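You operate a simulated robot arm through the tools that you are given. There is no shell and no other tool.

You are at the controls of a simulated robot arm. One attempt, no reset.

TASK
Unscrew the silver bracket and put it in the bench drawer marked FEET.
Fine: use the red key and put it back in its well; shut the drawer; the other bracket and the castors stay. Set down upright: what you pick out.

It is judged by the outcome, as a careful person would: the job done as asked, and still so three seconds after it is handed in. It fails if anything else is knocked over, pushed out of place, dropped, spilled or broken.

THE ROBOT
A 7-joint arm with a four-finger gripper, fixed in place. Base frame: the origin is on the floor under the middle of its stand, x ahead of it, y to its left, z up. Lengths are in m, angles in degrees, forces in N, time in s.
With the tool pointing down near the work surface it reaches from about 0.1 to 0.9 m from the base axis. Its first joint turns from -69.0 to 172.0 degrees. Payload 3.67 kg.
Tool frame: the origin (TCP) lies between the finger pads and is the grasp point; the fingertips stand 0.028 m ahead of it; z points along the fingers, y is the line along which they close. The gripper opens to 0.112 m; its body begins 0.073 m behind the TCP.
Orientation is that of the tool frame in the base frame, as [roll, pitch, yaw] about the fixed x, y, z axes, in that order (R = Rz(yaw) Ry(pitch) Rx(roll)). With the fingers straight down and closing along the base's y, the tool's x points along the base's -x, its y along +y and its z along -z.

THE INTERFACE
- The arm moves only by the tool arm_command. Its argument "steps" is a list of rows, each an object (a shift or turn left out is 0, a gripper value left out holds the last) with "delta_rot": the turn, a rotation vector about the base's x, y, z in units of 6 degrees (1.0 is 6 degrees), a list of three; "slide": the shift along the base's x, y, z in units of 50 mm (1.0 is 50 mm), a list of three; "fingers": the gripper command, from -1 (shut) to 1 (fully open), values between in proportion. In form: [{"delta_rot": [wx, wy, wz], "slide": [dx, dy, dz], "fingers": fingers}, ...]. A call has 1 to 20 rows; each row shifts and turns the commanded pose from where the row before left it. A call with a number of a shift or a turn outside -1 to 1 is refused whole. Rows are played at 5 a second. More than 0.05 m and 8.6 degrees between two rows, or a gripper value outside its range, and nothing of the call is played. A pose out of reach is approached as far as the arm can. The call stops where the force on the tool passes 70 N (or 10 N more than at its start, if that is more) or the arm is blocked; 0.2 s more then pass. The fingers move at their own pace (about 0.1025 m/s each) and stop on an object; they squeeze with about 23 N. The grip force told is the motor's: it shows also when the fingers shut on nothing. Time passes only in rows, and 0.2 s behind the last, so rows that do not move let the fingers close. It gives the time, the measured TCP pose, the force on the tool (base axes), the opening and the grip force at its end, in the units of the frame above (readings bear some noise), with the torque about the TCP (base axes, N m) and any sound that the robot's microphone picked up.
- Cameras (640 x 400 px; columns grow to the right, rows downward): "scene" is fixed at [0.399, -0.6512, 1.6971]; the picture's right is [0.86, -0.51, 0.00], its down [-0.46, -0.79, -0.40] and it looks along [0.20, 0.34, -0.92] (base axes); focal length 257 px, centre (320, 200). "wrist" rides on the gripper at [0.06, -0.018, -0.104] in the tool frame; the picture's right is [0.29, 0.96, 0.00], its down [-0.80, 0.24, -0.55] and it looks along [-0.53, 0.16, 0.83] (tool axes); focal length 234 px, centre (320, 200). There is no depth. A picture from a camera that has moved, and an enlarged one, comes with that camera's place and axes in the base frame and with its lens.
- get_image(camera): a new picture of that camera. It takes no simulated time.
- lift_body(by): slides the trunk up (or, below 0, down) by that many m; the arm rides with it, the base frame stays. It gives what a move gives, with no picture.
- inspect(camera, box): a new picture of the part [left, top, right, bottom] of that camera's present view, enlarged. It takes no simulated time.
- sign_off(): hands the job in; it is judged then, once.

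Places have to be worked out from the pictures, the camera data and where the tool is seen. Open the gripper and draw the arm clear of the work before you hand the job in, unless the task says otherwise.

The tools are called after "Request:" as a command line: name --argument value ..., lists and objects as JSON in quotes. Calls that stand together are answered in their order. arm_command: Moves the arm, as the interface text tells. Its arguments: {"type":"object","properties":{"steps":{"type":"array","items":{"type":"object","properties":{"delta_rot":{"type":"array","items":{"type":"number"}},"slide":{"type":"array","items":{"type":"number"}},"fingers":{"type":"number"}}}}},"required":["steps"]} The other tools are called the same way: lift_body (by) moves the trunk up or down; get_image (camera) takes a picture; inspect (camera, box) takes an enlarged picture of a part of a camera's view; sign_off () hands the job in.

At the start:

```text
time: 0.0
position: [0.5053, -0.1841, 1.258]
tool_rot: [179.9, -0.1, -179.9]
ft_force: [1.2, 0.1, 0.2]
wrist_torque: [0.0, 0.01, -0.02]
grip_width: 0.1121
grasp_force: 0.1
trunk travel left (down, up): [-0.7, 0.14]
```

scene: 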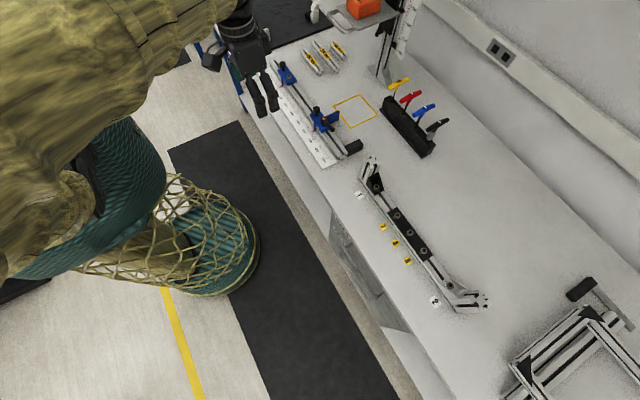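
wrist: 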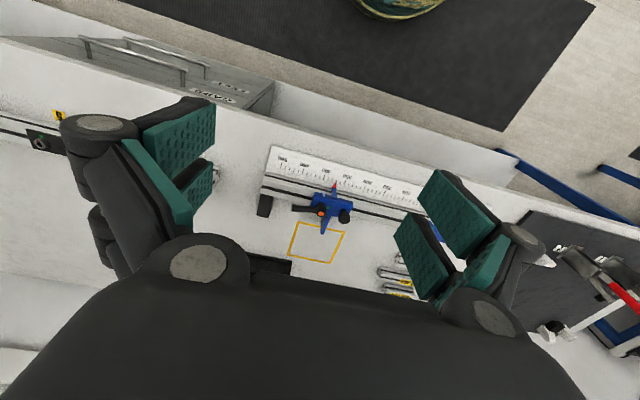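

I start by looking closely at the scene: the work bench with rail, brackets, keys and drawers.

Request:
inspect --camera "scene" --box '[340, 60, 500, 160]'

Request:
inspect --camera "scene" --box '[340, 140, 500, 240]'

Request:
inspect --camera "scene" --box '[360, 220, 520, 320]'

Request:
inspect --camera "scene" --box '[240, 20, 400, 120]'

Request:
inspect --camera "scene" --box '[480, 260, 640, 400]'

Request:
inspect --camera "wrist" --box '[0, 0, 320, 200]'

```text
4.00 times, centred on (420, 110) of scene
camera zoom: at [0.399, -0.6512, 1.6971], right [0.86, -0.51, 0.0], down [-0.46, -0.79, -0.4], along [0.2, 0.34, -0.92], focal length 1030 px, centre (-80, 560)
```

zoom: 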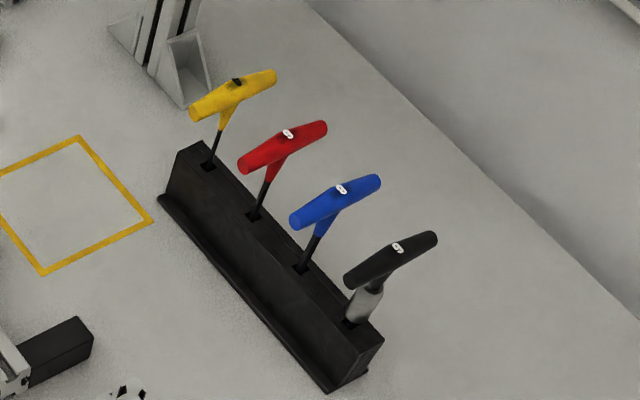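

```text
4.00 times, centred on (420, 190) of scene
camera zoom: at [0.399, -0.6512, 1.6971], right [0.86, -0.51, 0.0], down [-0.46, -0.79, -0.4], along [0.2, 0.34, -0.92], focal length 1030 px, centre (-80, 240)
```

zoom: 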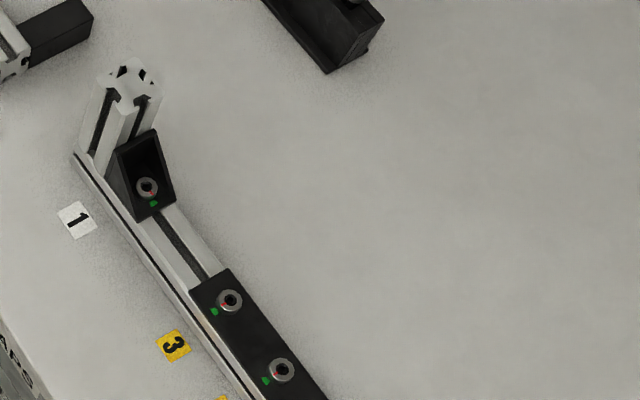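

```text
4.00 times, centred on (440, 270) of scene
camera zoom: at [0.399, -0.6512, 1.6971], right [0.86, -0.51, 0.0], down [-0.46, -0.79, -0.4], along [0.2, 0.34, -0.92], focal length 1030 px, centre (-160, -80)
```

zoom: 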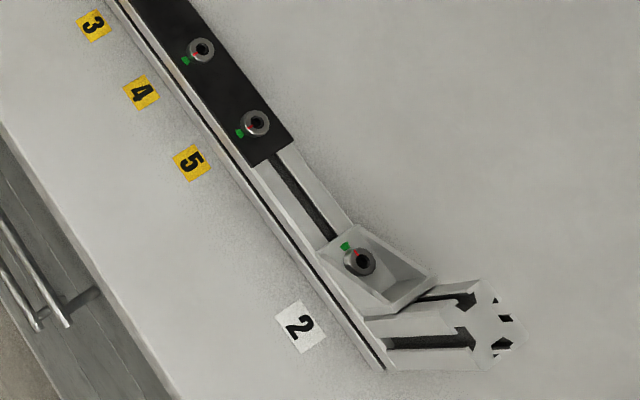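

```text
4.00 times, centred on (320, 70) of scene
camera zoom: at [0.399, -0.6512, 1.6971], right [0.86, -0.51, 0.0], down [-0.46, -0.79, -0.4], along [0.2, 0.34, -0.92], focal length 1030 px, centre (320, 720)
```

zoom: 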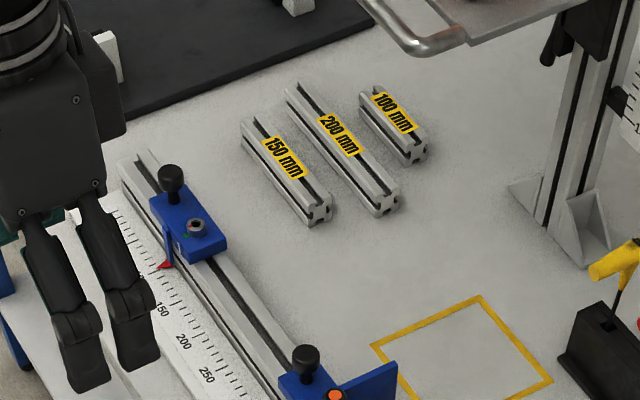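

```text
2.86 times, centred on (560, 330) of scene
camera zoom: at [0.399, -0.6512, 1.6971], right [0.86, -0.51, 0.0], down [-0.46, -0.79, -0.4], along [0.2, 0.34, -0.92], focal length 736 px, centre (-366, -171)
```

zoom: 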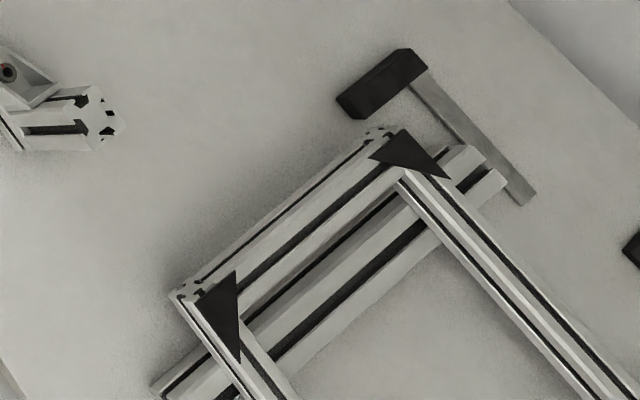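

```text
2.00 times, centred on (160, 100) of wrist
camera zoom: at [0.4458, -0.2026, 1.3619], right [-0.29, 0.96, 0.0], down [0.8, 0.24, 0.55], along [0.53, 0.16, -0.83], focal length 468 px, centre (640, 400)
```

zoom: 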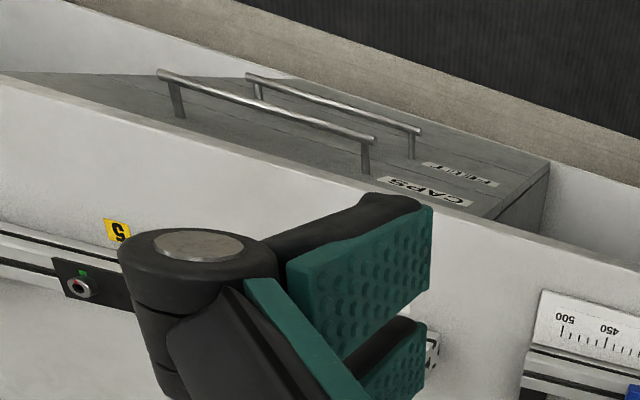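

The bench top triangulates to z ≈ 0.87; the rail with the brackets lies along y at x ≈ 0.76 (silver bracket near y ≈ -0.79), and the key holder is at x ≈ 1.0, y ≈ -0.25. I move the arm high above the bench towards the rail to look and to test the reach.

Request:
arm_command --steps '[{"slide": [0.8, -0.8, 0]}, {"slide": [0.8, -0.8, 0]}, {"slide": [0.8, -0.8, 0]}, {"slide": [0.0, -0.8, 0]}, {"slide": [0, -0.8, 0]}, {"slide": [0, 0, 0]}]'

Request:
get_image --camera "wrist"

Request:
get_image --camera "scene"

```text
refused: row 1 steps farther than a row can; nothing moved
```

```text
taken
camera wrist: at [0.4458, -0.2026, 1.3619], right [-0.29, 0.96, 0.0], down [0.8, 0.24, 0.55], along [0.53, 0.16, -0.83], focal length 234 px, centre (320, 200)
```

wrist: 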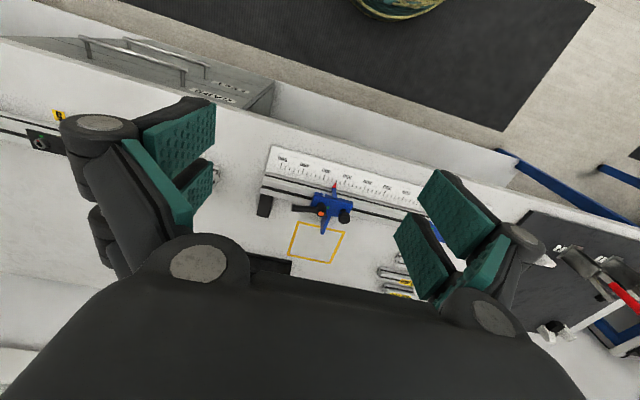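

```text
taken
```

scene: 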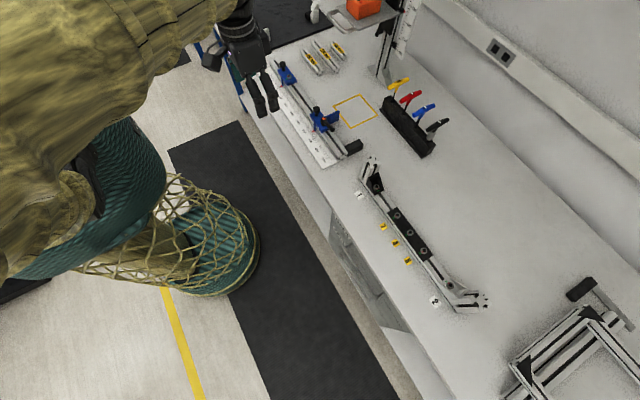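

The norm per row must stay at or below 50 mm; nothing moved. I retry with smaller diagonal rows.

Request:
arm_command --steps '[{"slide": [0.65, -0.65, 0]}, {"slide": [0.65, -0.65, 0]}, {"slide": [0.65, -0.65, 0]}, {"slide": [0.65, -0.65, 0]}, {"slide": [0, -0.9, 0]}, {"slide": [0, -0.9, 0]}, {"slide": [0, 0, 0]}]'

Request:
get_image --camera "wrist"

Request:
get_image --camera "scene"

```text
time: 1.6
position: [0.6358, -0.4038, 1.2582]
tool_rot: [179.9, 0.0, -180.0]
ft_force: [0.6, -0.2, -0.2]
wrist_torque: [0.01, -0.02, -0.01]
grip_width: 0.112
grasp_force: 0.0
trunk travel left (down, up): [-0.7, 0.14]
```

```text
taken
camera wrist: at [0.5759, -0.4222, 1.362], right [-0.29, 0.96, 0.0], down [0.8, 0.24, 0.55], along [0.53, 0.16, -0.83], focal length 234 px, centre (320, 200)
```

wrist: 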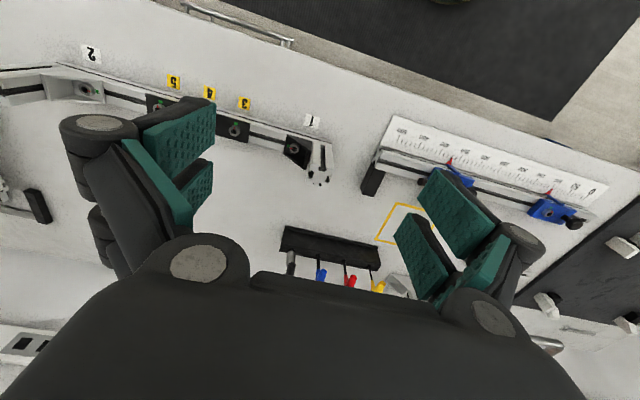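

```text
taken
```

scene: 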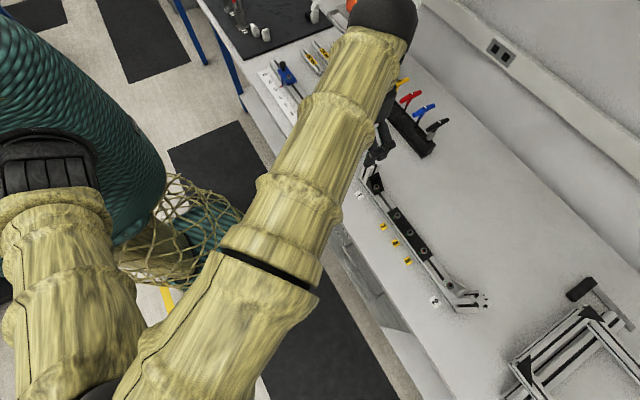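

The arm moved as commanded and now both views show the rail and key holder. I zoom in on the wrist picture for triangulation.

Request:
inspect --camera "wrist" --box '[240, 200, 440, 325]'

Request:
inspect --camera "wrist" --box '[0, 20, 200, 145]'

Request:
inspect --camera "wrist" --box '[180, 60, 380, 200]'

```text
3.20 times, centred on (340, 262) of wrist
camera zoom: at [0.5759, -0.4222, 1.362], right [-0.29, 0.96, 0.0], down [0.8, 0.24, 0.55], along [0.53, 0.16, -0.83], focal length 749 px, centre (256, 0)
```

zoom: 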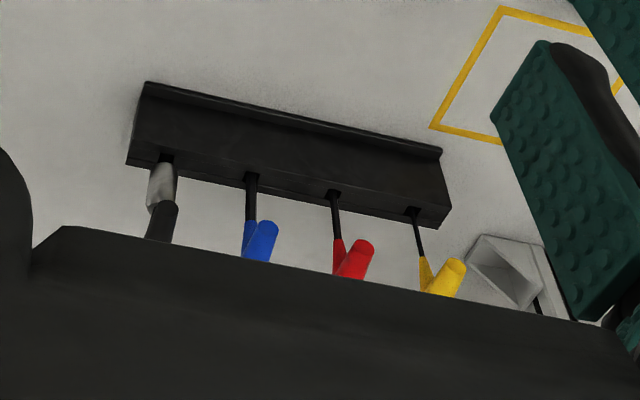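

```text
3.20 times, centred on (100, 82) of wrist
camera zoom: at [0.5759, -0.4222, 1.362], right [-0.29, 0.96, 0.0], down [0.8, 0.24, 0.55], along [0.53, 0.16, -0.83], focal length 749 px, centre (1024, 576)
```

zoom: 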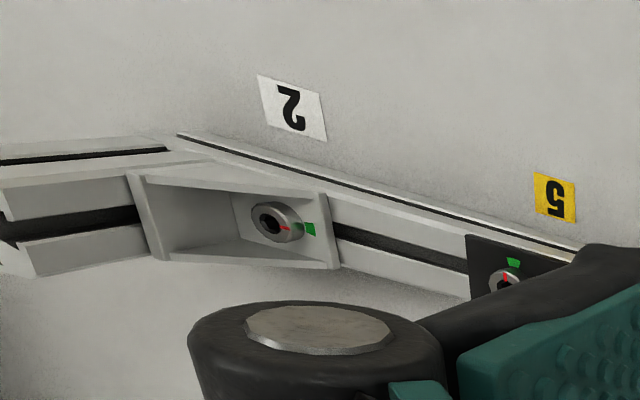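

```text
2.86 times, centred on (280, 130) of wrist
camera zoom: at [0.5759, -0.4222, 1.362], right [-0.29, 0.96, 0.0], down [0.8, 0.24, 0.55], along [0.53, 0.16, -0.83], focal length 669 px, centre (434, 400)
```

zoom: 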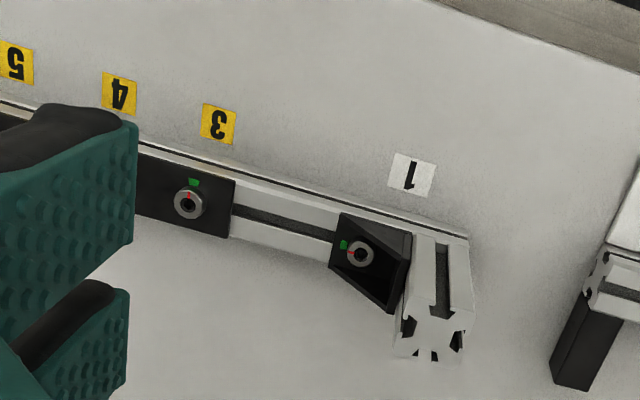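

Triangulated: red key at about (1.01, -0.23) with handle top z ≈ 1.04, silver bracket's screw at about (0.748, -0.781, 0.936). I check the post and tray near the keys before moving in that direction.

Request:
inspect --camera "scene" --box '[300, 0, 460, 100]'

Request:
inspect --camera "scene" --box '[310, 220, 450, 360]'

Request:
inspect --camera "wrist" --box '[400, 180, 640, 360]'

```text
4.00 times, centred on (380, 50) of scene
camera zoom: at [0.399, -0.6512, 1.6971], right [0.86, -0.51, 0.0], down [-0.46, -0.79, -0.4], along [0.2, 0.34, -0.92], focal length 1030 px, centre (80, 800)
```

zoom: 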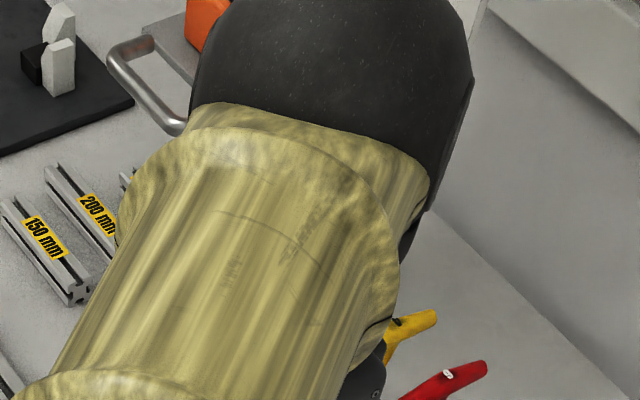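

```text
2.86 times, centred on (380, 290) of scene
camera zoom: at [0.399, -0.6512, 1.6971], right [0.86, -0.51, 0.0], down [-0.46, -0.79, -0.4], along [0.2, 0.34, -0.92], focal length 736 px, centre (149, -57)
```

zoom: 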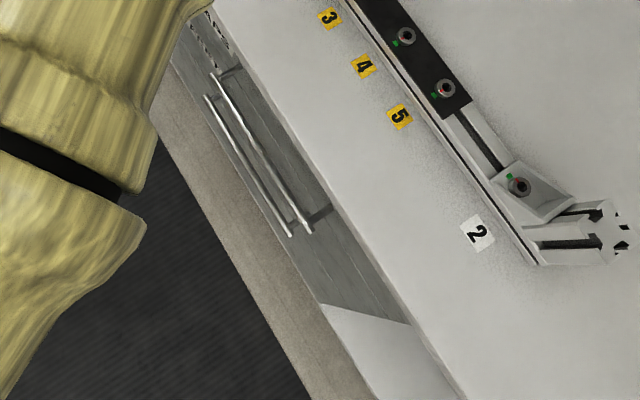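

```text
2.22 times, centred on (520, 270) of wrist
camera zoom: at [0.5759, -0.4222, 1.362], right [-0.29, 0.96, 0.0], down [0.8, 0.24, 0.55], along [0.53, 0.16, -0.83], focal length 520 px, centre (-124, 44)
```

zoom: 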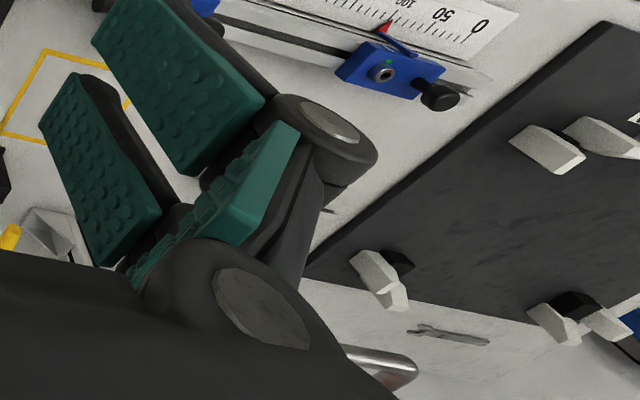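

The tray's bar triangulates to (0.83, -0.01, 1.20), so I keep to y < -0.2 near there. I extend toward the keys, testing reach.

Request:
arm_command --steps '[{"slide": [0.85, 0.3, -0.1]}, {"slide": [0.85, 0.3, -0.1]}, {"slide": [0.85, 0.3, -0.1]}, {"slide": [0.85, 0.3, -0.1]}, {"slide": [0.85, 0.3, -0.1]}, {"slide": [0, 0, 0]}]'

Request:
get_image --camera "wrist"

Request:
get_image --camera "scene"

```text
time: 3.0
position: [0.8478, -0.3312, 1.2325]
tool_rot: [179.9, 0.2, 179.9]
ft_force: [-0.9, -0.4, 0.2]
wrist_torque: [0.03, -0.06, -0.03]
grip_width: 0.1122
grasp_force: 0.0
trunk travel left (down, up): [-0.7, 0.14]
```

```text
taken
camera wrist: at [0.7867, -0.3501, 1.3368], right [-0.29, 0.96, 0.0], down [0.8, 0.24, 0.56], along [0.53, 0.16, -0.83], focal length 234 px, centre (320, 200)
```

wrist: 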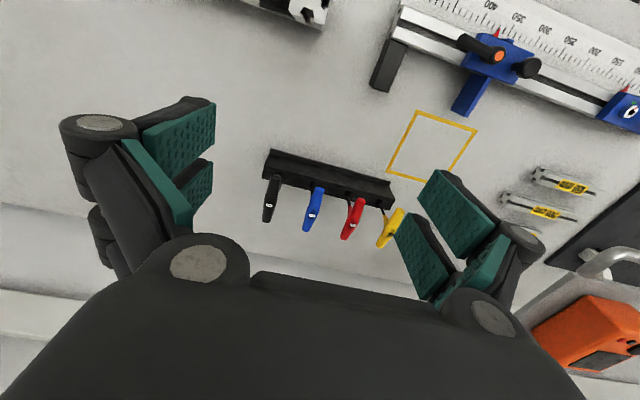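

```text
taken
```

scene: 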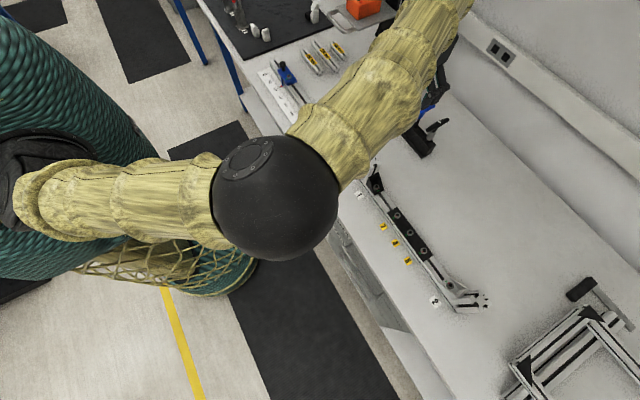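

Reach at r = 0.91 is fine here, with bend left in the elbow. I zoom the wrist view on the keys to refine their position.

Request:
inspect --camera "wrist" --box '[240, 130, 440, 255]'

Request:
inspect --camera "scene" --box '[380, 0, 480, 160]'

```text
3.20 times, centred on (340, 192) of wrist
camera zoom: at [0.7867, -0.3501, 1.3368], right [-0.29, 0.96, 0.0], down [0.8, 0.24, 0.56], along [0.53, 0.16, -0.83], focal length 749 px, centre (256, 224)
```

zoom: 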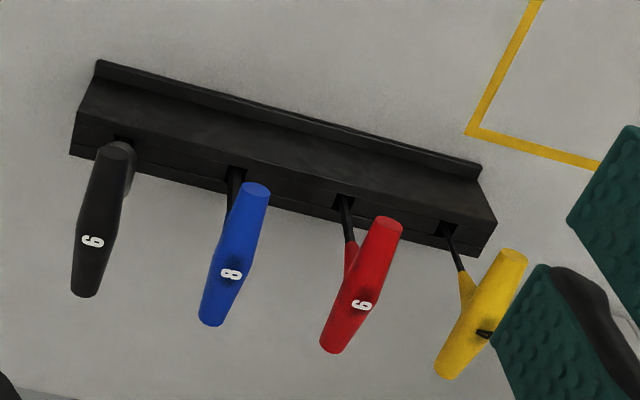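

```text
2.50 times, centred on (430, 80) of scene
camera zoom: at [0.399, -0.6512, 1.6971], right [0.86, -0.51, 0.0], down [-0.46, -0.79, -0.4], along [0.2, 0.34, -0.92], focal length 644 px, centre (45, 500)
```

zoom: 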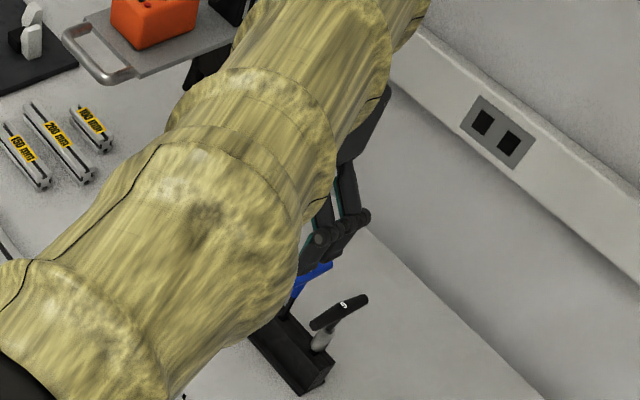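

The red handle lies along x from 0.965 to 1.055 at y ≈ -0.226, neighbours are 0.07 m away. I part-close the fingers to about 45 mm and move above the red key, still high.

Request:
arm_command --steps '[{"slide": [0.6, 0.4, 0], "fingers": -0.2}, {"slide": [0.6, 0.4, 0]}, {"slide": [0.6, 0.4, 0]}, {"slide": [0.6, 0.4, 0]}, {"slide": [0.6, 0.4, 0]}, {"slide": [0, 0, 0]}, {"slide": [0, 0, 0]}]'

Request:
get_image --camera "wrist"

Request:
get_image --camera "scene"

```text
time: 4.6
position: [1.0, -0.228, 1.2298]
tool_rot: [180.0, -0.1, -179.8]
ft_force: [0.5, 0.4, -1.1]
wrist_torque: [-0.05, 0.01, 0.0]
grip_width: 0.0449
grasp_force: 0.2
trunk travel left (down, up): [-0.7, 0.14]
```

```text
taken
camera wrist: at [0.9392, -0.2461, 1.3351], right [-0.29, 0.96, 0.0], down [0.8, 0.24, 0.55], along [0.53, 0.16, -0.83], focal length 234 px, centre (320, 200)
```

wrist: 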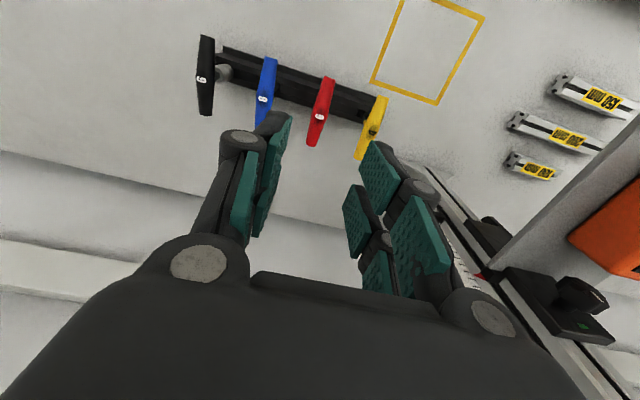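

```text
taken
```

scene: 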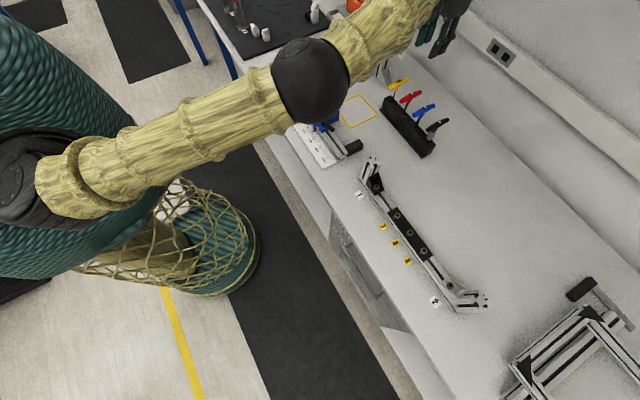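

Now almost above the red key. I zoom in to refine the handle location before descending.

Request:
inspect --camera "wrist" --box '[240, 50, 420, 165]'

Request:
inspect --camera "scene" --box '[370, 0, 490, 160]'

```text
3.48 times, centred on (330, 108) of wrist
camera zoom: at [0.9392, -0.2461, 1.3351], right [-0.29, 0.96, 0.0], down [0.8, 0.24, 0.55], along [0.53, 0.16, -0.83], focal length 814 px, centre (285, 522)
```

zoom: 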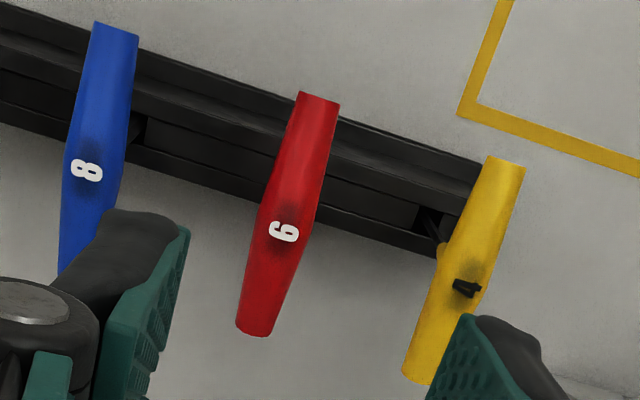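

```text
2.50 times, centred on (430, 80) of scene
camera zoom: at [0.399, -0.6512, 1.6971], right [0.86, -0.51, 0.0], down [-0.46, -0.79, -0.4], along [0.2, 0.34, -0.92], focal length 644 px, centre (45, 500)
```

zoom: 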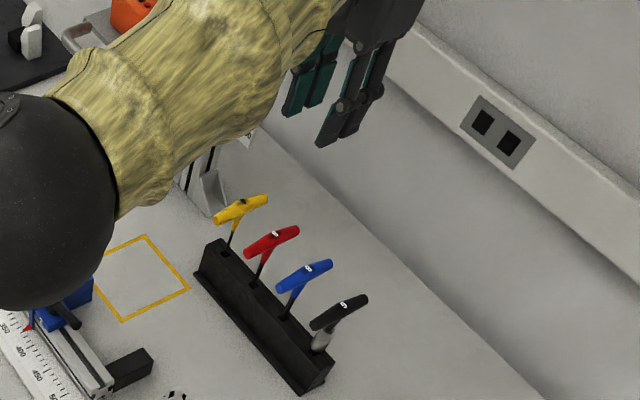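

Handle centre refined to (1.009, -0.225), axis along x within a degree. I descend most of the way, fingers straddling the handle, and check.

Request:
arm_command --steps '[{"slide": [0.2, 0.07, -0.6]}, {"slide": [0, 0, -0.6]}, {"slide": [0, 0, -0.6]}, {"slide": [0, 0, -0.6]}, {"slide": [0, 0, -0.4]}, {"slide": [0, 0, 0]}]'

Request:
get_image --camera "wrist"

Request:
inspect --camera "scene" --box '[350, 40, 510, 140]'

```text
time: 6.0
position: [1.0076, -0.2257, 1.0928]
tool_rot: [179.9, -0.1, -179.9]
ft_force: [-0.4, -0.1, 0.3]
wrist_torque: [-0.01, 0.04, -0.01]
grip_width: 0.0447
grasp_force: 0.1
trunk travel left (down, up): [-0.7, 0.14]
```

```text
taken
camera wrist: at [0.9477, -0.2441, 1.1964], right [-0.29, 0.96, 0.0], down [0.8, 0.24, 0.55], along [0.53, 0.16, -0.83], focal length 234 px, centre (320, 200)
```

wrist: 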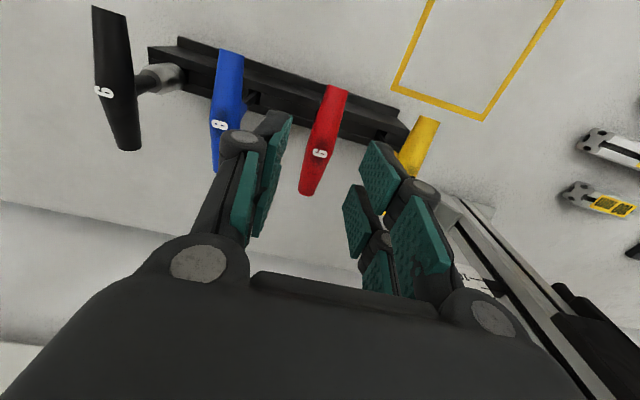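

```text
4.00 times, centred on (430, 90) of scene
camera zoom: at [0.399, -0.6512, 1.6971], right [0.86, -0.51, 0.0], down [-0.46, -0.79, -0.4], along [0.2, 0.34, -0.92], focal length 1030 px, centre (-120, 640)
```

zoom: 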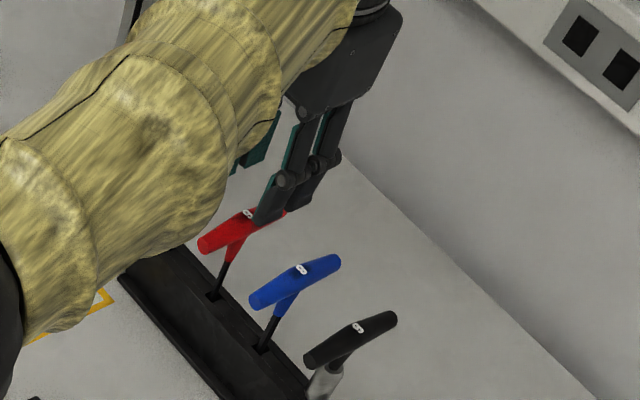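

The fingers straddle the red handle cleanly. I go down to z ≈ 1.042 (fingertips just under the handle) and then close.

Request:
arm_command --steps '[{"slide": [0.03, 0, -0.5]}, {"slide": [0, 0, -0.5]}, {"slide": [0, 0, 0]}]'

Request:
get_image --camera "wrist"

Request:
inspect --camera "scene" --box '[350, 40, 510, 140]'

```text
time: 6.8
position: [1.0104, -0.2261, 1.0428]
tool_rot: [-180.0, 0.0, -179.9]
ft_force: [-0.7, -0.3, 0.1]
wrist_torque: [-0.03, -0.02, 0.03]
grip_width: 0.0448
grasp_force: 0.1
trunk travel left (down, up): [-0.7, 0.14]
```

```text
taken
camera wrist: at [0.95, -0.2442, 1.147], right [-0.29, 0.96, 0.0], down [0.8, 0.24, 0.55], along [0.53, 0.16, -0.83], focal length 234 px, centre (320, 200)
```

wrist: 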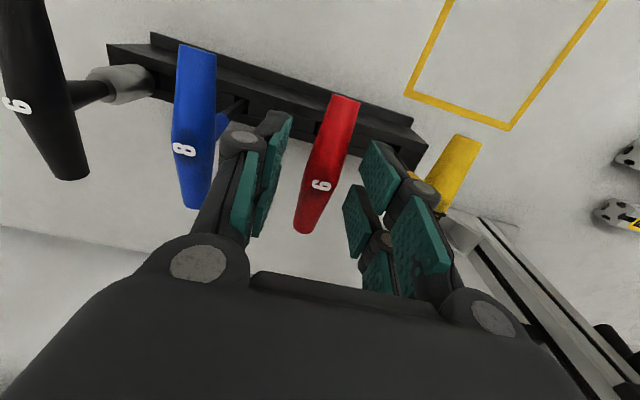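

```text
4.00 times, centred on (430, 90) of scene
camera zoom: at [0.399, -0.6512, 1.6971], right [0.86, -0.51, 0.0], down [-0.46, -0.79, -0.4], along [0.2, 0.34, -0.92], focal length 1030 px, centre (-120, 640)
```

zoom: 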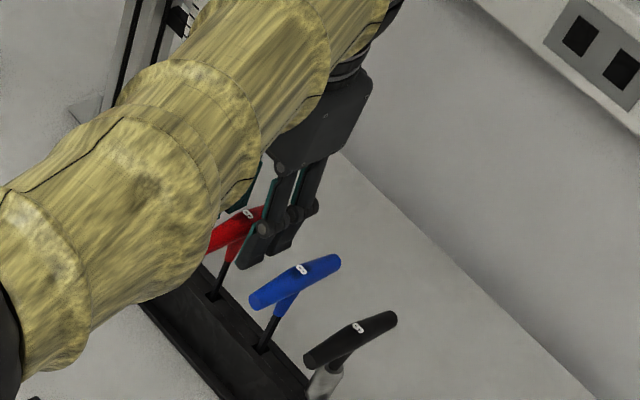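

Handle top is at about z = 1.037, centred between the pads. Closing the gripper.

Request:
arm_command --steps '[{"fingers": -1}, {"fingers": -1}, {"fingers": -1}]'

Request:
get_image --camera "wrist"

```text
time: 7.6
position: [1.0099, -0.2261, 1.0428]
tool_rot: [-179.9, 0.0, -179.9]
ft_force: [-0.3, 1.0, -0.1]
wrist_torque: [-0.04, 0.02, -0.03]
grip_width: 0.0187
grasp_force: 23.4
trunk travel left (down, up): [-0.7, 0.14]
```

```text
taken
camera wrist: at [0.9503, -0.2444, 1.1465], right [-0.29, 0.96, 0.0], down [0.8, 0.24, 0.55], along [0.53, 0.16, -0.83], focal length 234 px, centre (320, 200)
```

wrist: 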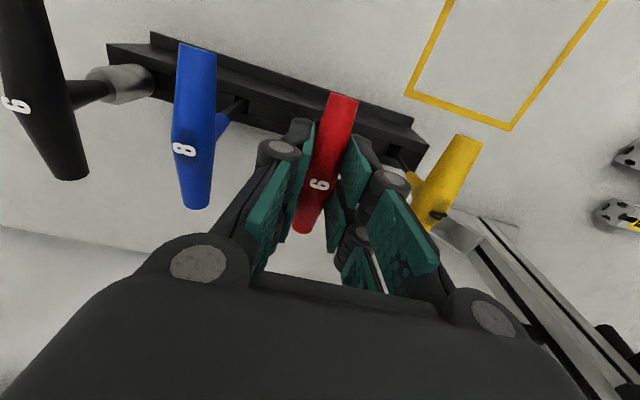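

The handle is gripped (18.7 mm, 23 N); the seated key pose is TCP (1.0100, -0.2261, 1.0428). I lift it straight up out of the well.

Request:
arm_command --steps '[{"slide": [0, 0, 0.3]}, {"slide": [0, 0, 0.6]}, {"slide": [0, 0, 0.6]}, {"slide": [0, 0, 0.6]}, {"slide": [0, 0, 0.6]}, {"slide": [0, 0, 0.6]}, {"slide": [0, 0, 0]}]'

Request:
get_image --camera "wrist"

Request:
get_image --camera "scene"

```text
time: 9.2
position: [1.0116, -0.2259, 1.2069]
tool_rot: [179.9, -0.1, 180.0]
ft_force: [-0.9, 0.7, -2.0]
wrist_torque: [0.03, 0.02, 0.02]
grip_width: 0.0187
grasp_force: 23.0
trunk travel left (down, up): [-0.7, 0.14]
```

```text
taken
camera wrist: at [0.9508, -0.245, 1.3108], right [-0.29, 0.96, 0.0], down [0.8, 0.24, 0.55], along [0.53, 0.16, -0.83], focal length 234 px, centre (320, 200)
```

wrist: 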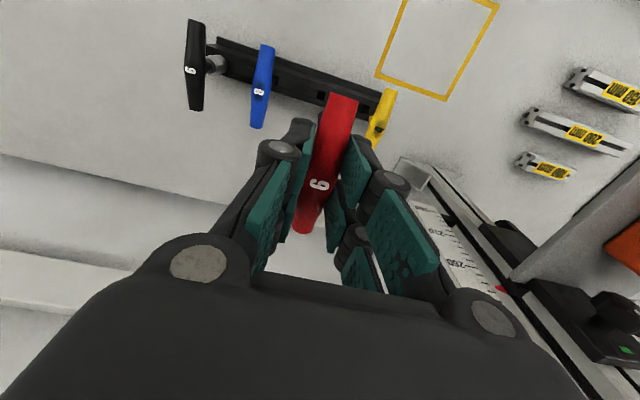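

```text
taken
```

scene: 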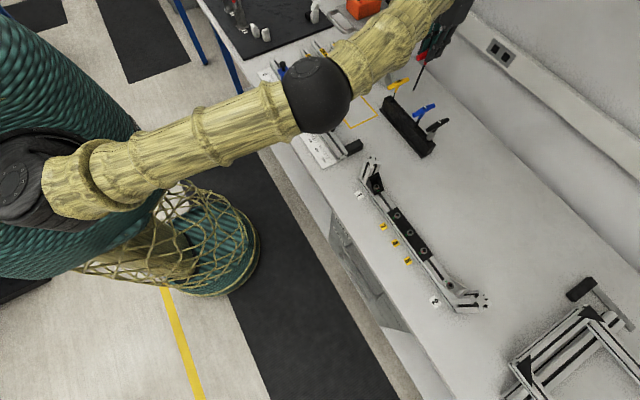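

The key came out cleanly. I zoom the scene camera on it to measure the shaft tip.

Request:
inspect --camera "scene" --box '[390, 20, 470, 120]'

Request:
inspect --camera "wrist" --box '[260, 70, 420, 170]'

```text
4.00 times, centred on (430, 70) of scene
camera zoom: at [0.399, -0.6512, 1.6971], right [0.86, -0.51, 0.0], down [-0.46, -0.79, -0.4], along [0.2, 0.34, -0.92], focal length 1030 px, centre (-120, 720)
```

zoom: 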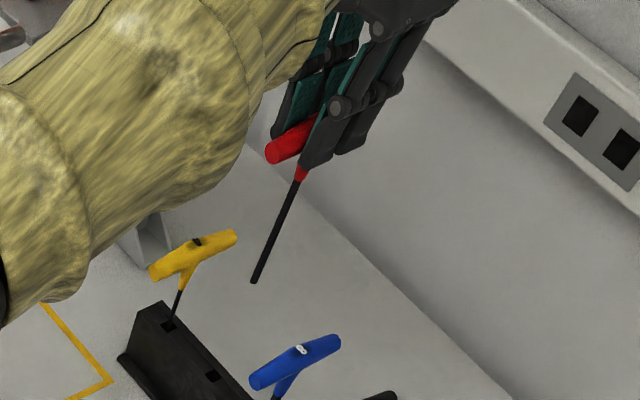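

```text
4.00 times, centred on (340, 120) of wrist
camera zoom: at [0.9508, -0.245, 1.3108], right [-0.29, 0.96, 0.0], down [0.8, 0.24, 0.55], along [0.53, 0.16, -0.83], focal length 937 px, centre (240, 520)
```

zoom: 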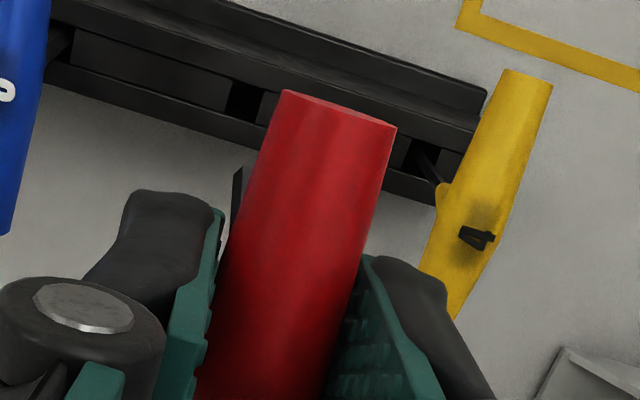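

The tip is at z ≈ 1.048, i.e. 0.159 m below the TCP. I raise 7 cm more so the tip clears the other keys and uprights, then carry it towards the silver bracket.

Request:
arm_command --steps '[{"slide": [-0.2, 0, 0.7]}, {"slide": [-0.2, 0, 0.7]}, {"slide": [-0.4, -0.7, 0.1]}, {"slide": [-0.4, -0.8, 0]}, {"slide": [-0.4, -0.8, 0]}, {"slide": [-0.4, -0.8, 0]}, {"slide": [-0.4, -0.8, 0]}, {"slide": [0, 0, 0]}]'

Request:
get_image --camera "wrist"

Request:
get_image --camera "scene"

```text
time: 11.0
position: [0.8907, -0.4185, 1.2816]
tool_rot: [-179.9, -0.1, -179.9]
ft_force: [-0.7, -0.1, -1.9]
wrist_torque: [-0.07, 0.02, 0.03]
grip_width: 0.0187
grasp_force: 22.9
trunk travel left (down, up): [-0.7, 0.14]
```

```text
taken
camera wrist: at [0.8314, -0.4369, 1.3854], right [-0.29, 0.96, 0.0], down [0.8, 0.24, 0.55], along [0.53, 0.16, -0.83], focal length 234 px, centre (320, 200)
```

wrist: 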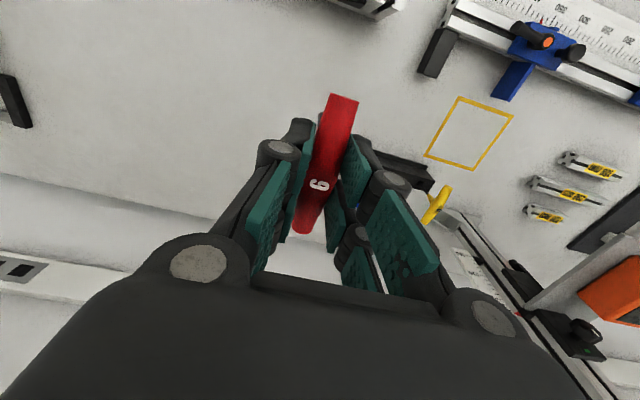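

```text
taken
```

scene: 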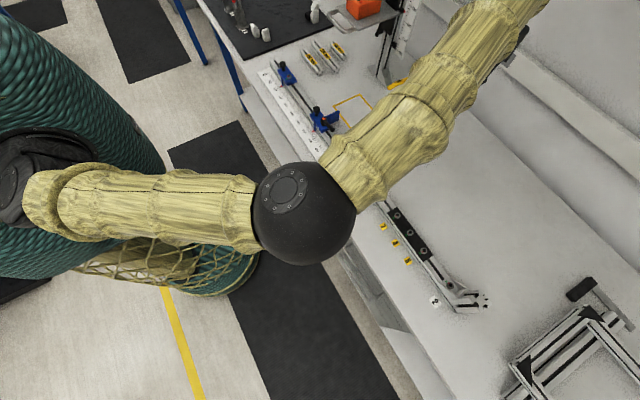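

Clear so far. I continue to about (0.75, -0.62), where the wrist camera should see the silver bracket beside the handle.

Request:
arm_command --steps '[{"slide": [-0.56, -0.8, 0]}, {"slide": [-0.56, -0.8, 0]}, {"slide": [-0.56, -0.8, 0]}, {"slide": [-0.56, -0.8, 0]}, {"slide": [-0.56, -0.8, 0]}, {"slide": [0, 0, 0]}]'

Request:
get_image --camera "wrist"

Request:
get_image --camera "scene"

```text
time: 12.4
position: [0.7501, -0.6235, 1.2819]
tool_rot: [179.8, -0.1, 180.0]
ft_force: [0.4, -0.6, -1.5]
wrist_torque: [-0.03, 0.03, 0.04]
grip_width: 0.0189
grasp_force: 23.0
trunk travel left (down, up): [-0.7, 0.14]
```

```text
taken
camera wrist: at [0.6918, -0.6432, 1.3847], right [-0.29, 0.96, 0.0], down [0.8, 0.24, 0.55], along [0.53, 0.16, -0.83], focal length 234 px, centre (320, 200)
```

wrist: 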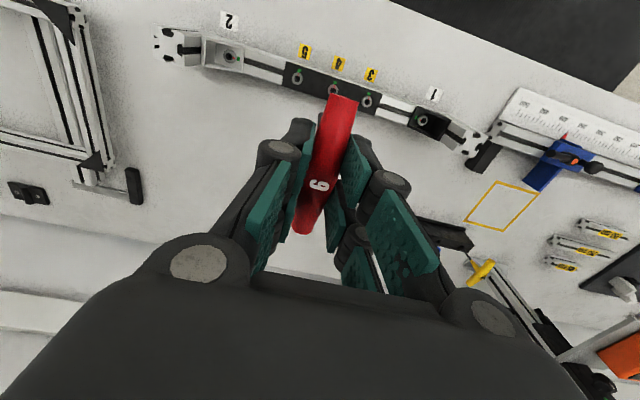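

```text
taken
```

scene: 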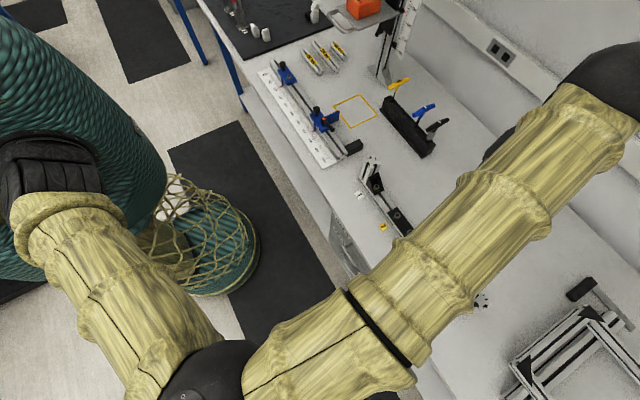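

Request:
inspect --camera "wrist" --box '[140, 0, 300, 100]'

Request:
inspect --camera "wrist" --box '[0, 0, 160, 220]'

```text
4.00 times, centred on (220, 50) of wrist
camera zoom: at [0.6918, -0.6432, 1.3847], right [-0.29, 0.96, 0.0], down [0.8, 0.24, 0.55], along [0.53, 0.16, -0.83], focal length 937 px, centre (720, 800)
```

zoom: 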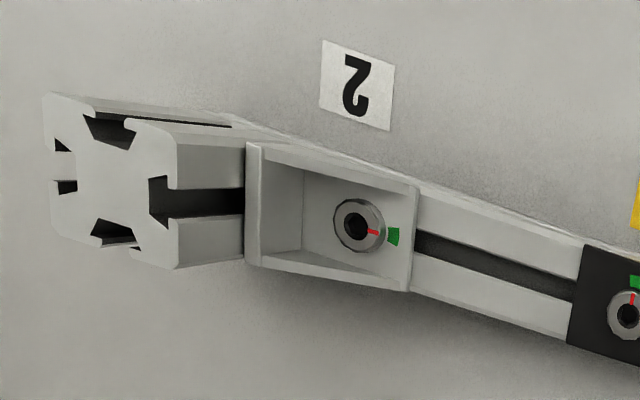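

```text
1.82 times, centred on (80, 110) of wrist
camera zoom: at [0.6918, -0.6432, 1.3847], right [-0.29, 0.96, 0.0], down [0.8, 0.24, 0.55], along [0.53, 0.16, -0.83], focal length 426 px, centre (756, 364)
```

zoom: 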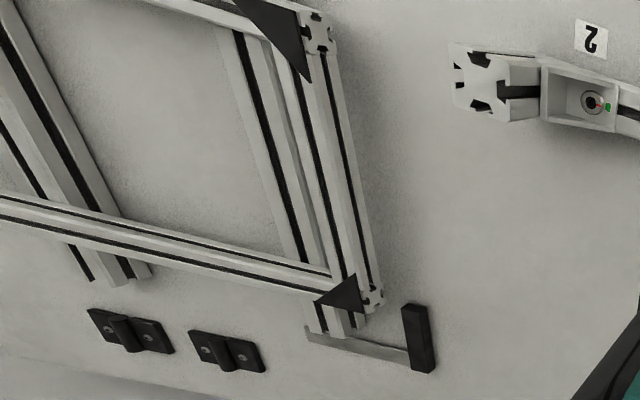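

The screw's socket re-measures to (0.747, -0.7805) with head top z ≈ 0.936; its red tick points at the green mark on the +y side. I move the key over it, still high, and check reach.

Request:
arm_command --steps '[{"slide": [-0.03, -0.785, 0]}, {"slide": [-0.03, -0.785, 0]}, {"slide": [0, -0.785, 0]}, {"slide": [0, -0.785, 0]}, {"slide": [0, 0, 0]}, {"slide": [0, 0, 0]}]'

Request:
get_image --camera "wrist"

Request:
get_image --camera "scene"

```text
time: 13.8
position: [0.7064, -0.6896, 1.2726]
tool_rot: [179.9, 0.0, 179.3]
ft_force: [-0.2, 0.1, -1.7]
wrist_torque: [0.01, -0.01, 0.0]
grip_width: 0.019
grasp_force: 22.2
out of reach, approached as far as the arm can: row 2, 3, 4
trunk travel left (down, up): [-0.7, 0.14]
```

```text
taken
camera wrist: at [0.645, -0.7076, 1.3768], right [-0.28, 0.96, 0.0], down [0.8, 0.23, 0.55], along [0.53, 0.16, -0.83], focal length 234 px, centre (320, 200)
```

wrist: 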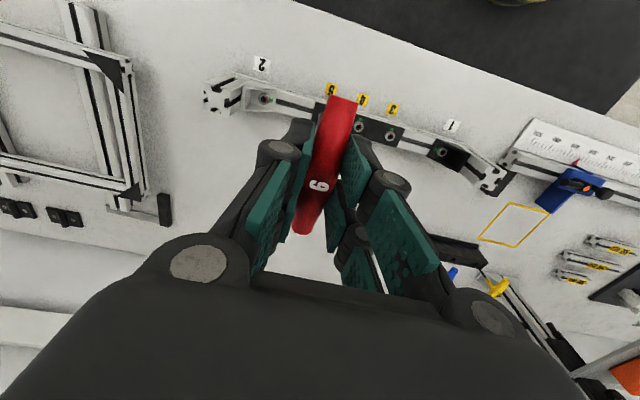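

```text
taken
```

scene: 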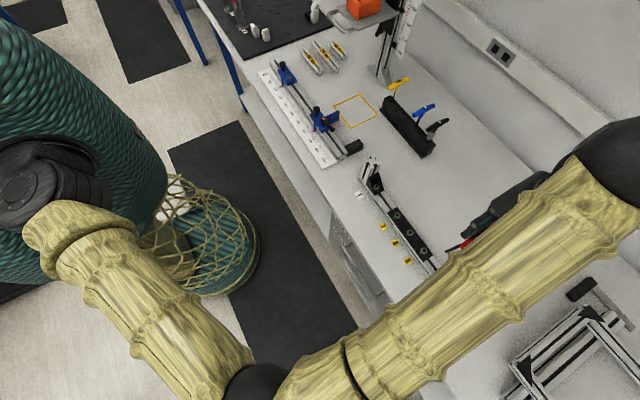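

The arm hit a limit (first joint near -69° with the elbow swung out), so the pose at this height was not reached. I back off towards +x/+y, planning to extend the arm straight first and then swing in along an arc.

Request:
arm_command --steps '[{"slide": [0.5, 0.8, 0]}, {"slide": [0.5, 0.8, 0]}, {"slide": [0.5, 0.8, 0]}, {"slide": [0.5, 0.8, 0]}, {"slide": [0, 0, 0]}, {"slide": [0, 0, 0]}]'

Request:
get_image --camera "scene"

```text
time: 15.2
position: [0.8065, -0.5357, 1.2701]
tool_rot: [179.5, -0.2, -180.0]
ft_force: [-0.1, 0.0, -1.7]
wrist_torque: [-0.01, 0.0, 0.0]
grip_width: 0.0187
grasp_force: 23.0
trunk travel left (down, up): [-0.7, 0.14]
```

```text
taken
```

scene: 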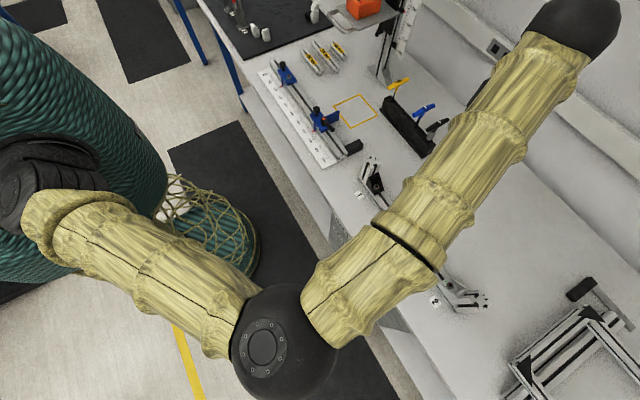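

Commands restart from the achieved pose. Now I extend radially while lowering to z ≈ 1.19, over empty bench.

Request:
arm_command --steps '[{"slide": [0.6, 0.0, -0.4]}, {"slide": [0.6, 0.0, -0.4]}, {"slide": [0.6, 0.0, -0.4]}, {"slide": [0.6, 0.0, -0.4]}, {"slide": [0, 0, 0]}, {"slide": [0, 0, 0]}]'

Request:
get_image --camera "scene"

```text
time: 16.6
position: [0.9256, -0.5226, 1.1951]
tool_rot: [-179.9, -0.1, -179.8]
ft_force: [0.5, 0.9, -1.1]
wrist_torque: [-0.07, 0.01, -0.01]
grip_width: 0.0188
grasp_force: 22.8
trunk travel left (down, up): [-0.7, 0.14]
```

```text
taken
```

scene: 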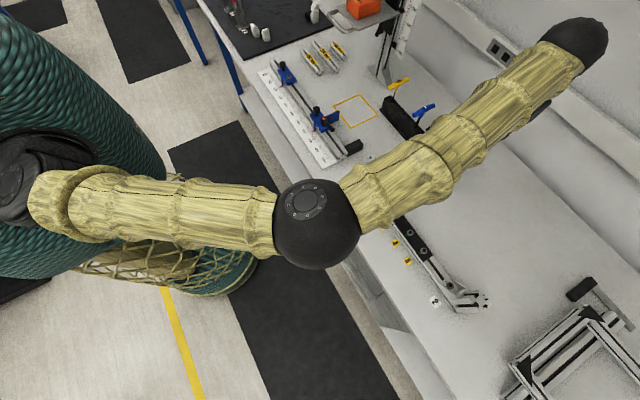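

Extended to r = 1.063 with no problem. I swing along an arc toward the bracket.

Request:
arm_command --steps '[{"slide": [-0.42, -0.69, 0]}, {"slide": [-0.42, -0.69, 0]}, {"slide": [-0.43, -0.69, 0]}, {"slide": [-0.43, -0.69, 0]}, {"slide": [-0.4, -0.55, 0]}, {"slide": [-0.4, -0.55, 0]}, {"slide": [0, 0, 0]}, {"slide": [0, 0, 0]}]'

Request:
get_image --camera "scene"

Request:
get_image --camera "wrist"

```text
time: 18.4
position: [0.8443, -0.6152, 1.1938]
tool_rot: [-179.9, 0.0, -180.0]
ft_force: [0.6, -0.5, -0.7]
wrist_torque: [0.01, 0.06, -0.01]
grip_width: 0.0187
grasp_force: 23.2
out of reach, approached as far as the arm can: row 2, 3, 4, 5, 6
trunk travel left (down, up): [-0.7, 0.14]
```

```text
taken
```

scene: 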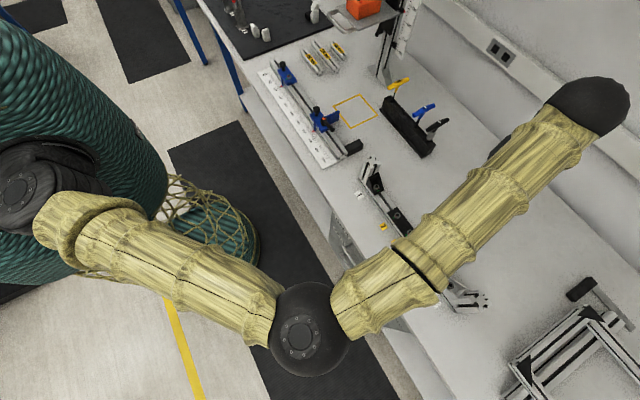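

```text
taken
camera wrist: at [0.7843, -0.6322, 1.2977], right [-0.29, 0.96, 0.0], down [0.8, 0.24, 0.55], along [0.53, 0.16, -0.83], focal length 234 px, centre (320, 200)
```

wrist: 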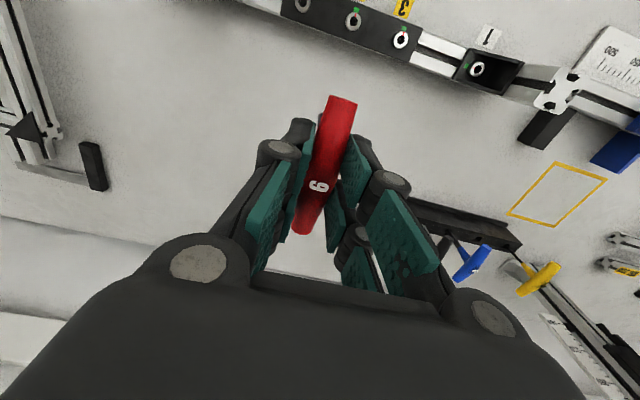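

Still limited, probably by a wrist joint holding the yaw fixed. I test by turning the tool clockwise (−z) 30° here, which also gives more room for the later counter-clockwise unscrewing.

Request:
arm_command --steps '[{"delta_rot": [0, 0, -1]}, {"delta_rot": [0, 0, -1]}, {"delta_rot": [0, 0, -1]}, {"delta_rot": [0, 0, -1]}, {"delta_rot": [0, 0, -1]}, {"slide": [0, 0, 0]}, {"slide": [0, 0, 0]}]'

Request:
arm_command --steps '[{"slide": [-0.3, -0.5, 0]}, {"slide": [-0.3, -0.5, 0]}, {"slide": [0, 0, 0]}, {"slide": [0, 0, 0]}]'

Request:
get_image --camera "scene"

```text
time: 20.0
position: [0.8433, -0.6156, 1.1931]
tool_rot: [179.9, 0.1, 150.1]
ft_force: [0.0, 0.1, -0.8]
wrist_torque: [-0.01, 0.0, -0.01]
grip_width: 0.019
grasp_force: 23.1
trunk travel left (down, up): [-0.7, 0.14]
```

```text
time: 21.0
position: [0.8139, -0.6671, 1.193]
tool_rot: [-180.0, 0.0, 150.2]
ft_force: [-0.6, -0.2, -0.8]
wrist_torque: [0.0, -0.05, -0.01]
grip_width: 0.0189
grasp_force: 22.8
trunk travel left (down, up): [-0.7, 0.14]
```

```text
taken
```

scene: 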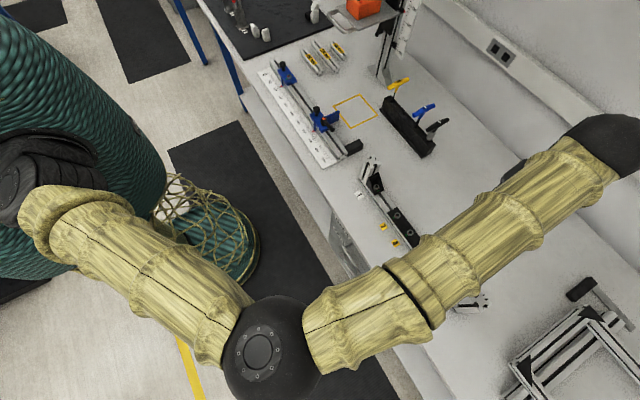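

That was it: a wrist-roll limit. Turning clockwise freed the arm, so I continue to above the screw, turning further clockwise to gain unscrewing range.

Request:
arm_command --steps '[{"slide": [-0.33, -0.567, 0], "delta_rot": [0, 0, -1]}, {"slide": [-0.33, -0.567, 0], "delta_rot": [0, 0, -1]}, {"slide": [-0.34, -0.567, 0], "delta_rot": [0, 0, -1]}, {"slide": [-0.34, -0.567, 0], "delta_rot": [0, 0, -1]}, {"slide": [0, 0, 0], "delta_rot": [0, 0, -1]}, {"slide": [0, 0, 0]}, {"slide": [0, 0, 0]}]'

Request:
get_image --camera "scene"

Request:
get_image --camera "wrist"

```text
time: 22.6
position: [0.7462, -0.7839, 1.1924]
tool_rot: [179.9, -0.1, 120.1]
ft_force: [0.8, -0.8, -1.8]
wrist_torque: [-0.02, 0.04, 0.03]
grip_width: 0.019
grasp_force: 23.7
trunk travel left (down, up): [-0.7, 0.14]
```

```text
taken
```

scene: 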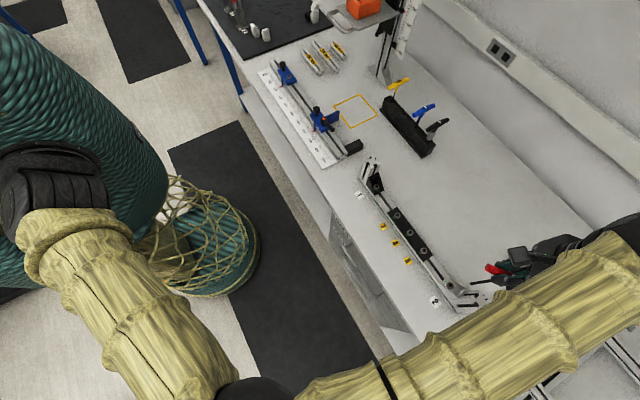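

```text
taken
camera wrist: at [0.7013, -0.7419, 1.2963], right [0.69, 0.73, 0.0], down [0.61, -0.57, 0.55], along [0.4, -0.38, -0.83], focal length 234 px, centre (320, 200)
```

wrist: 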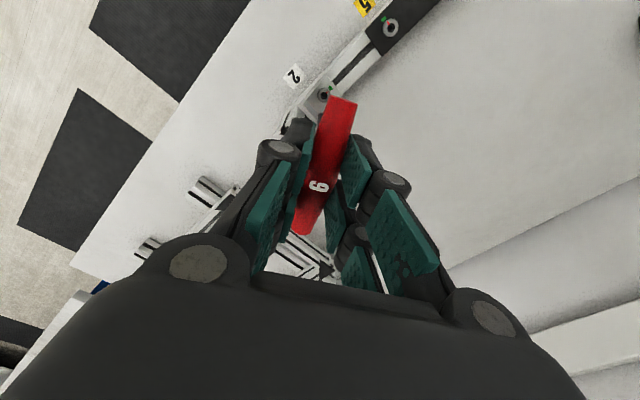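

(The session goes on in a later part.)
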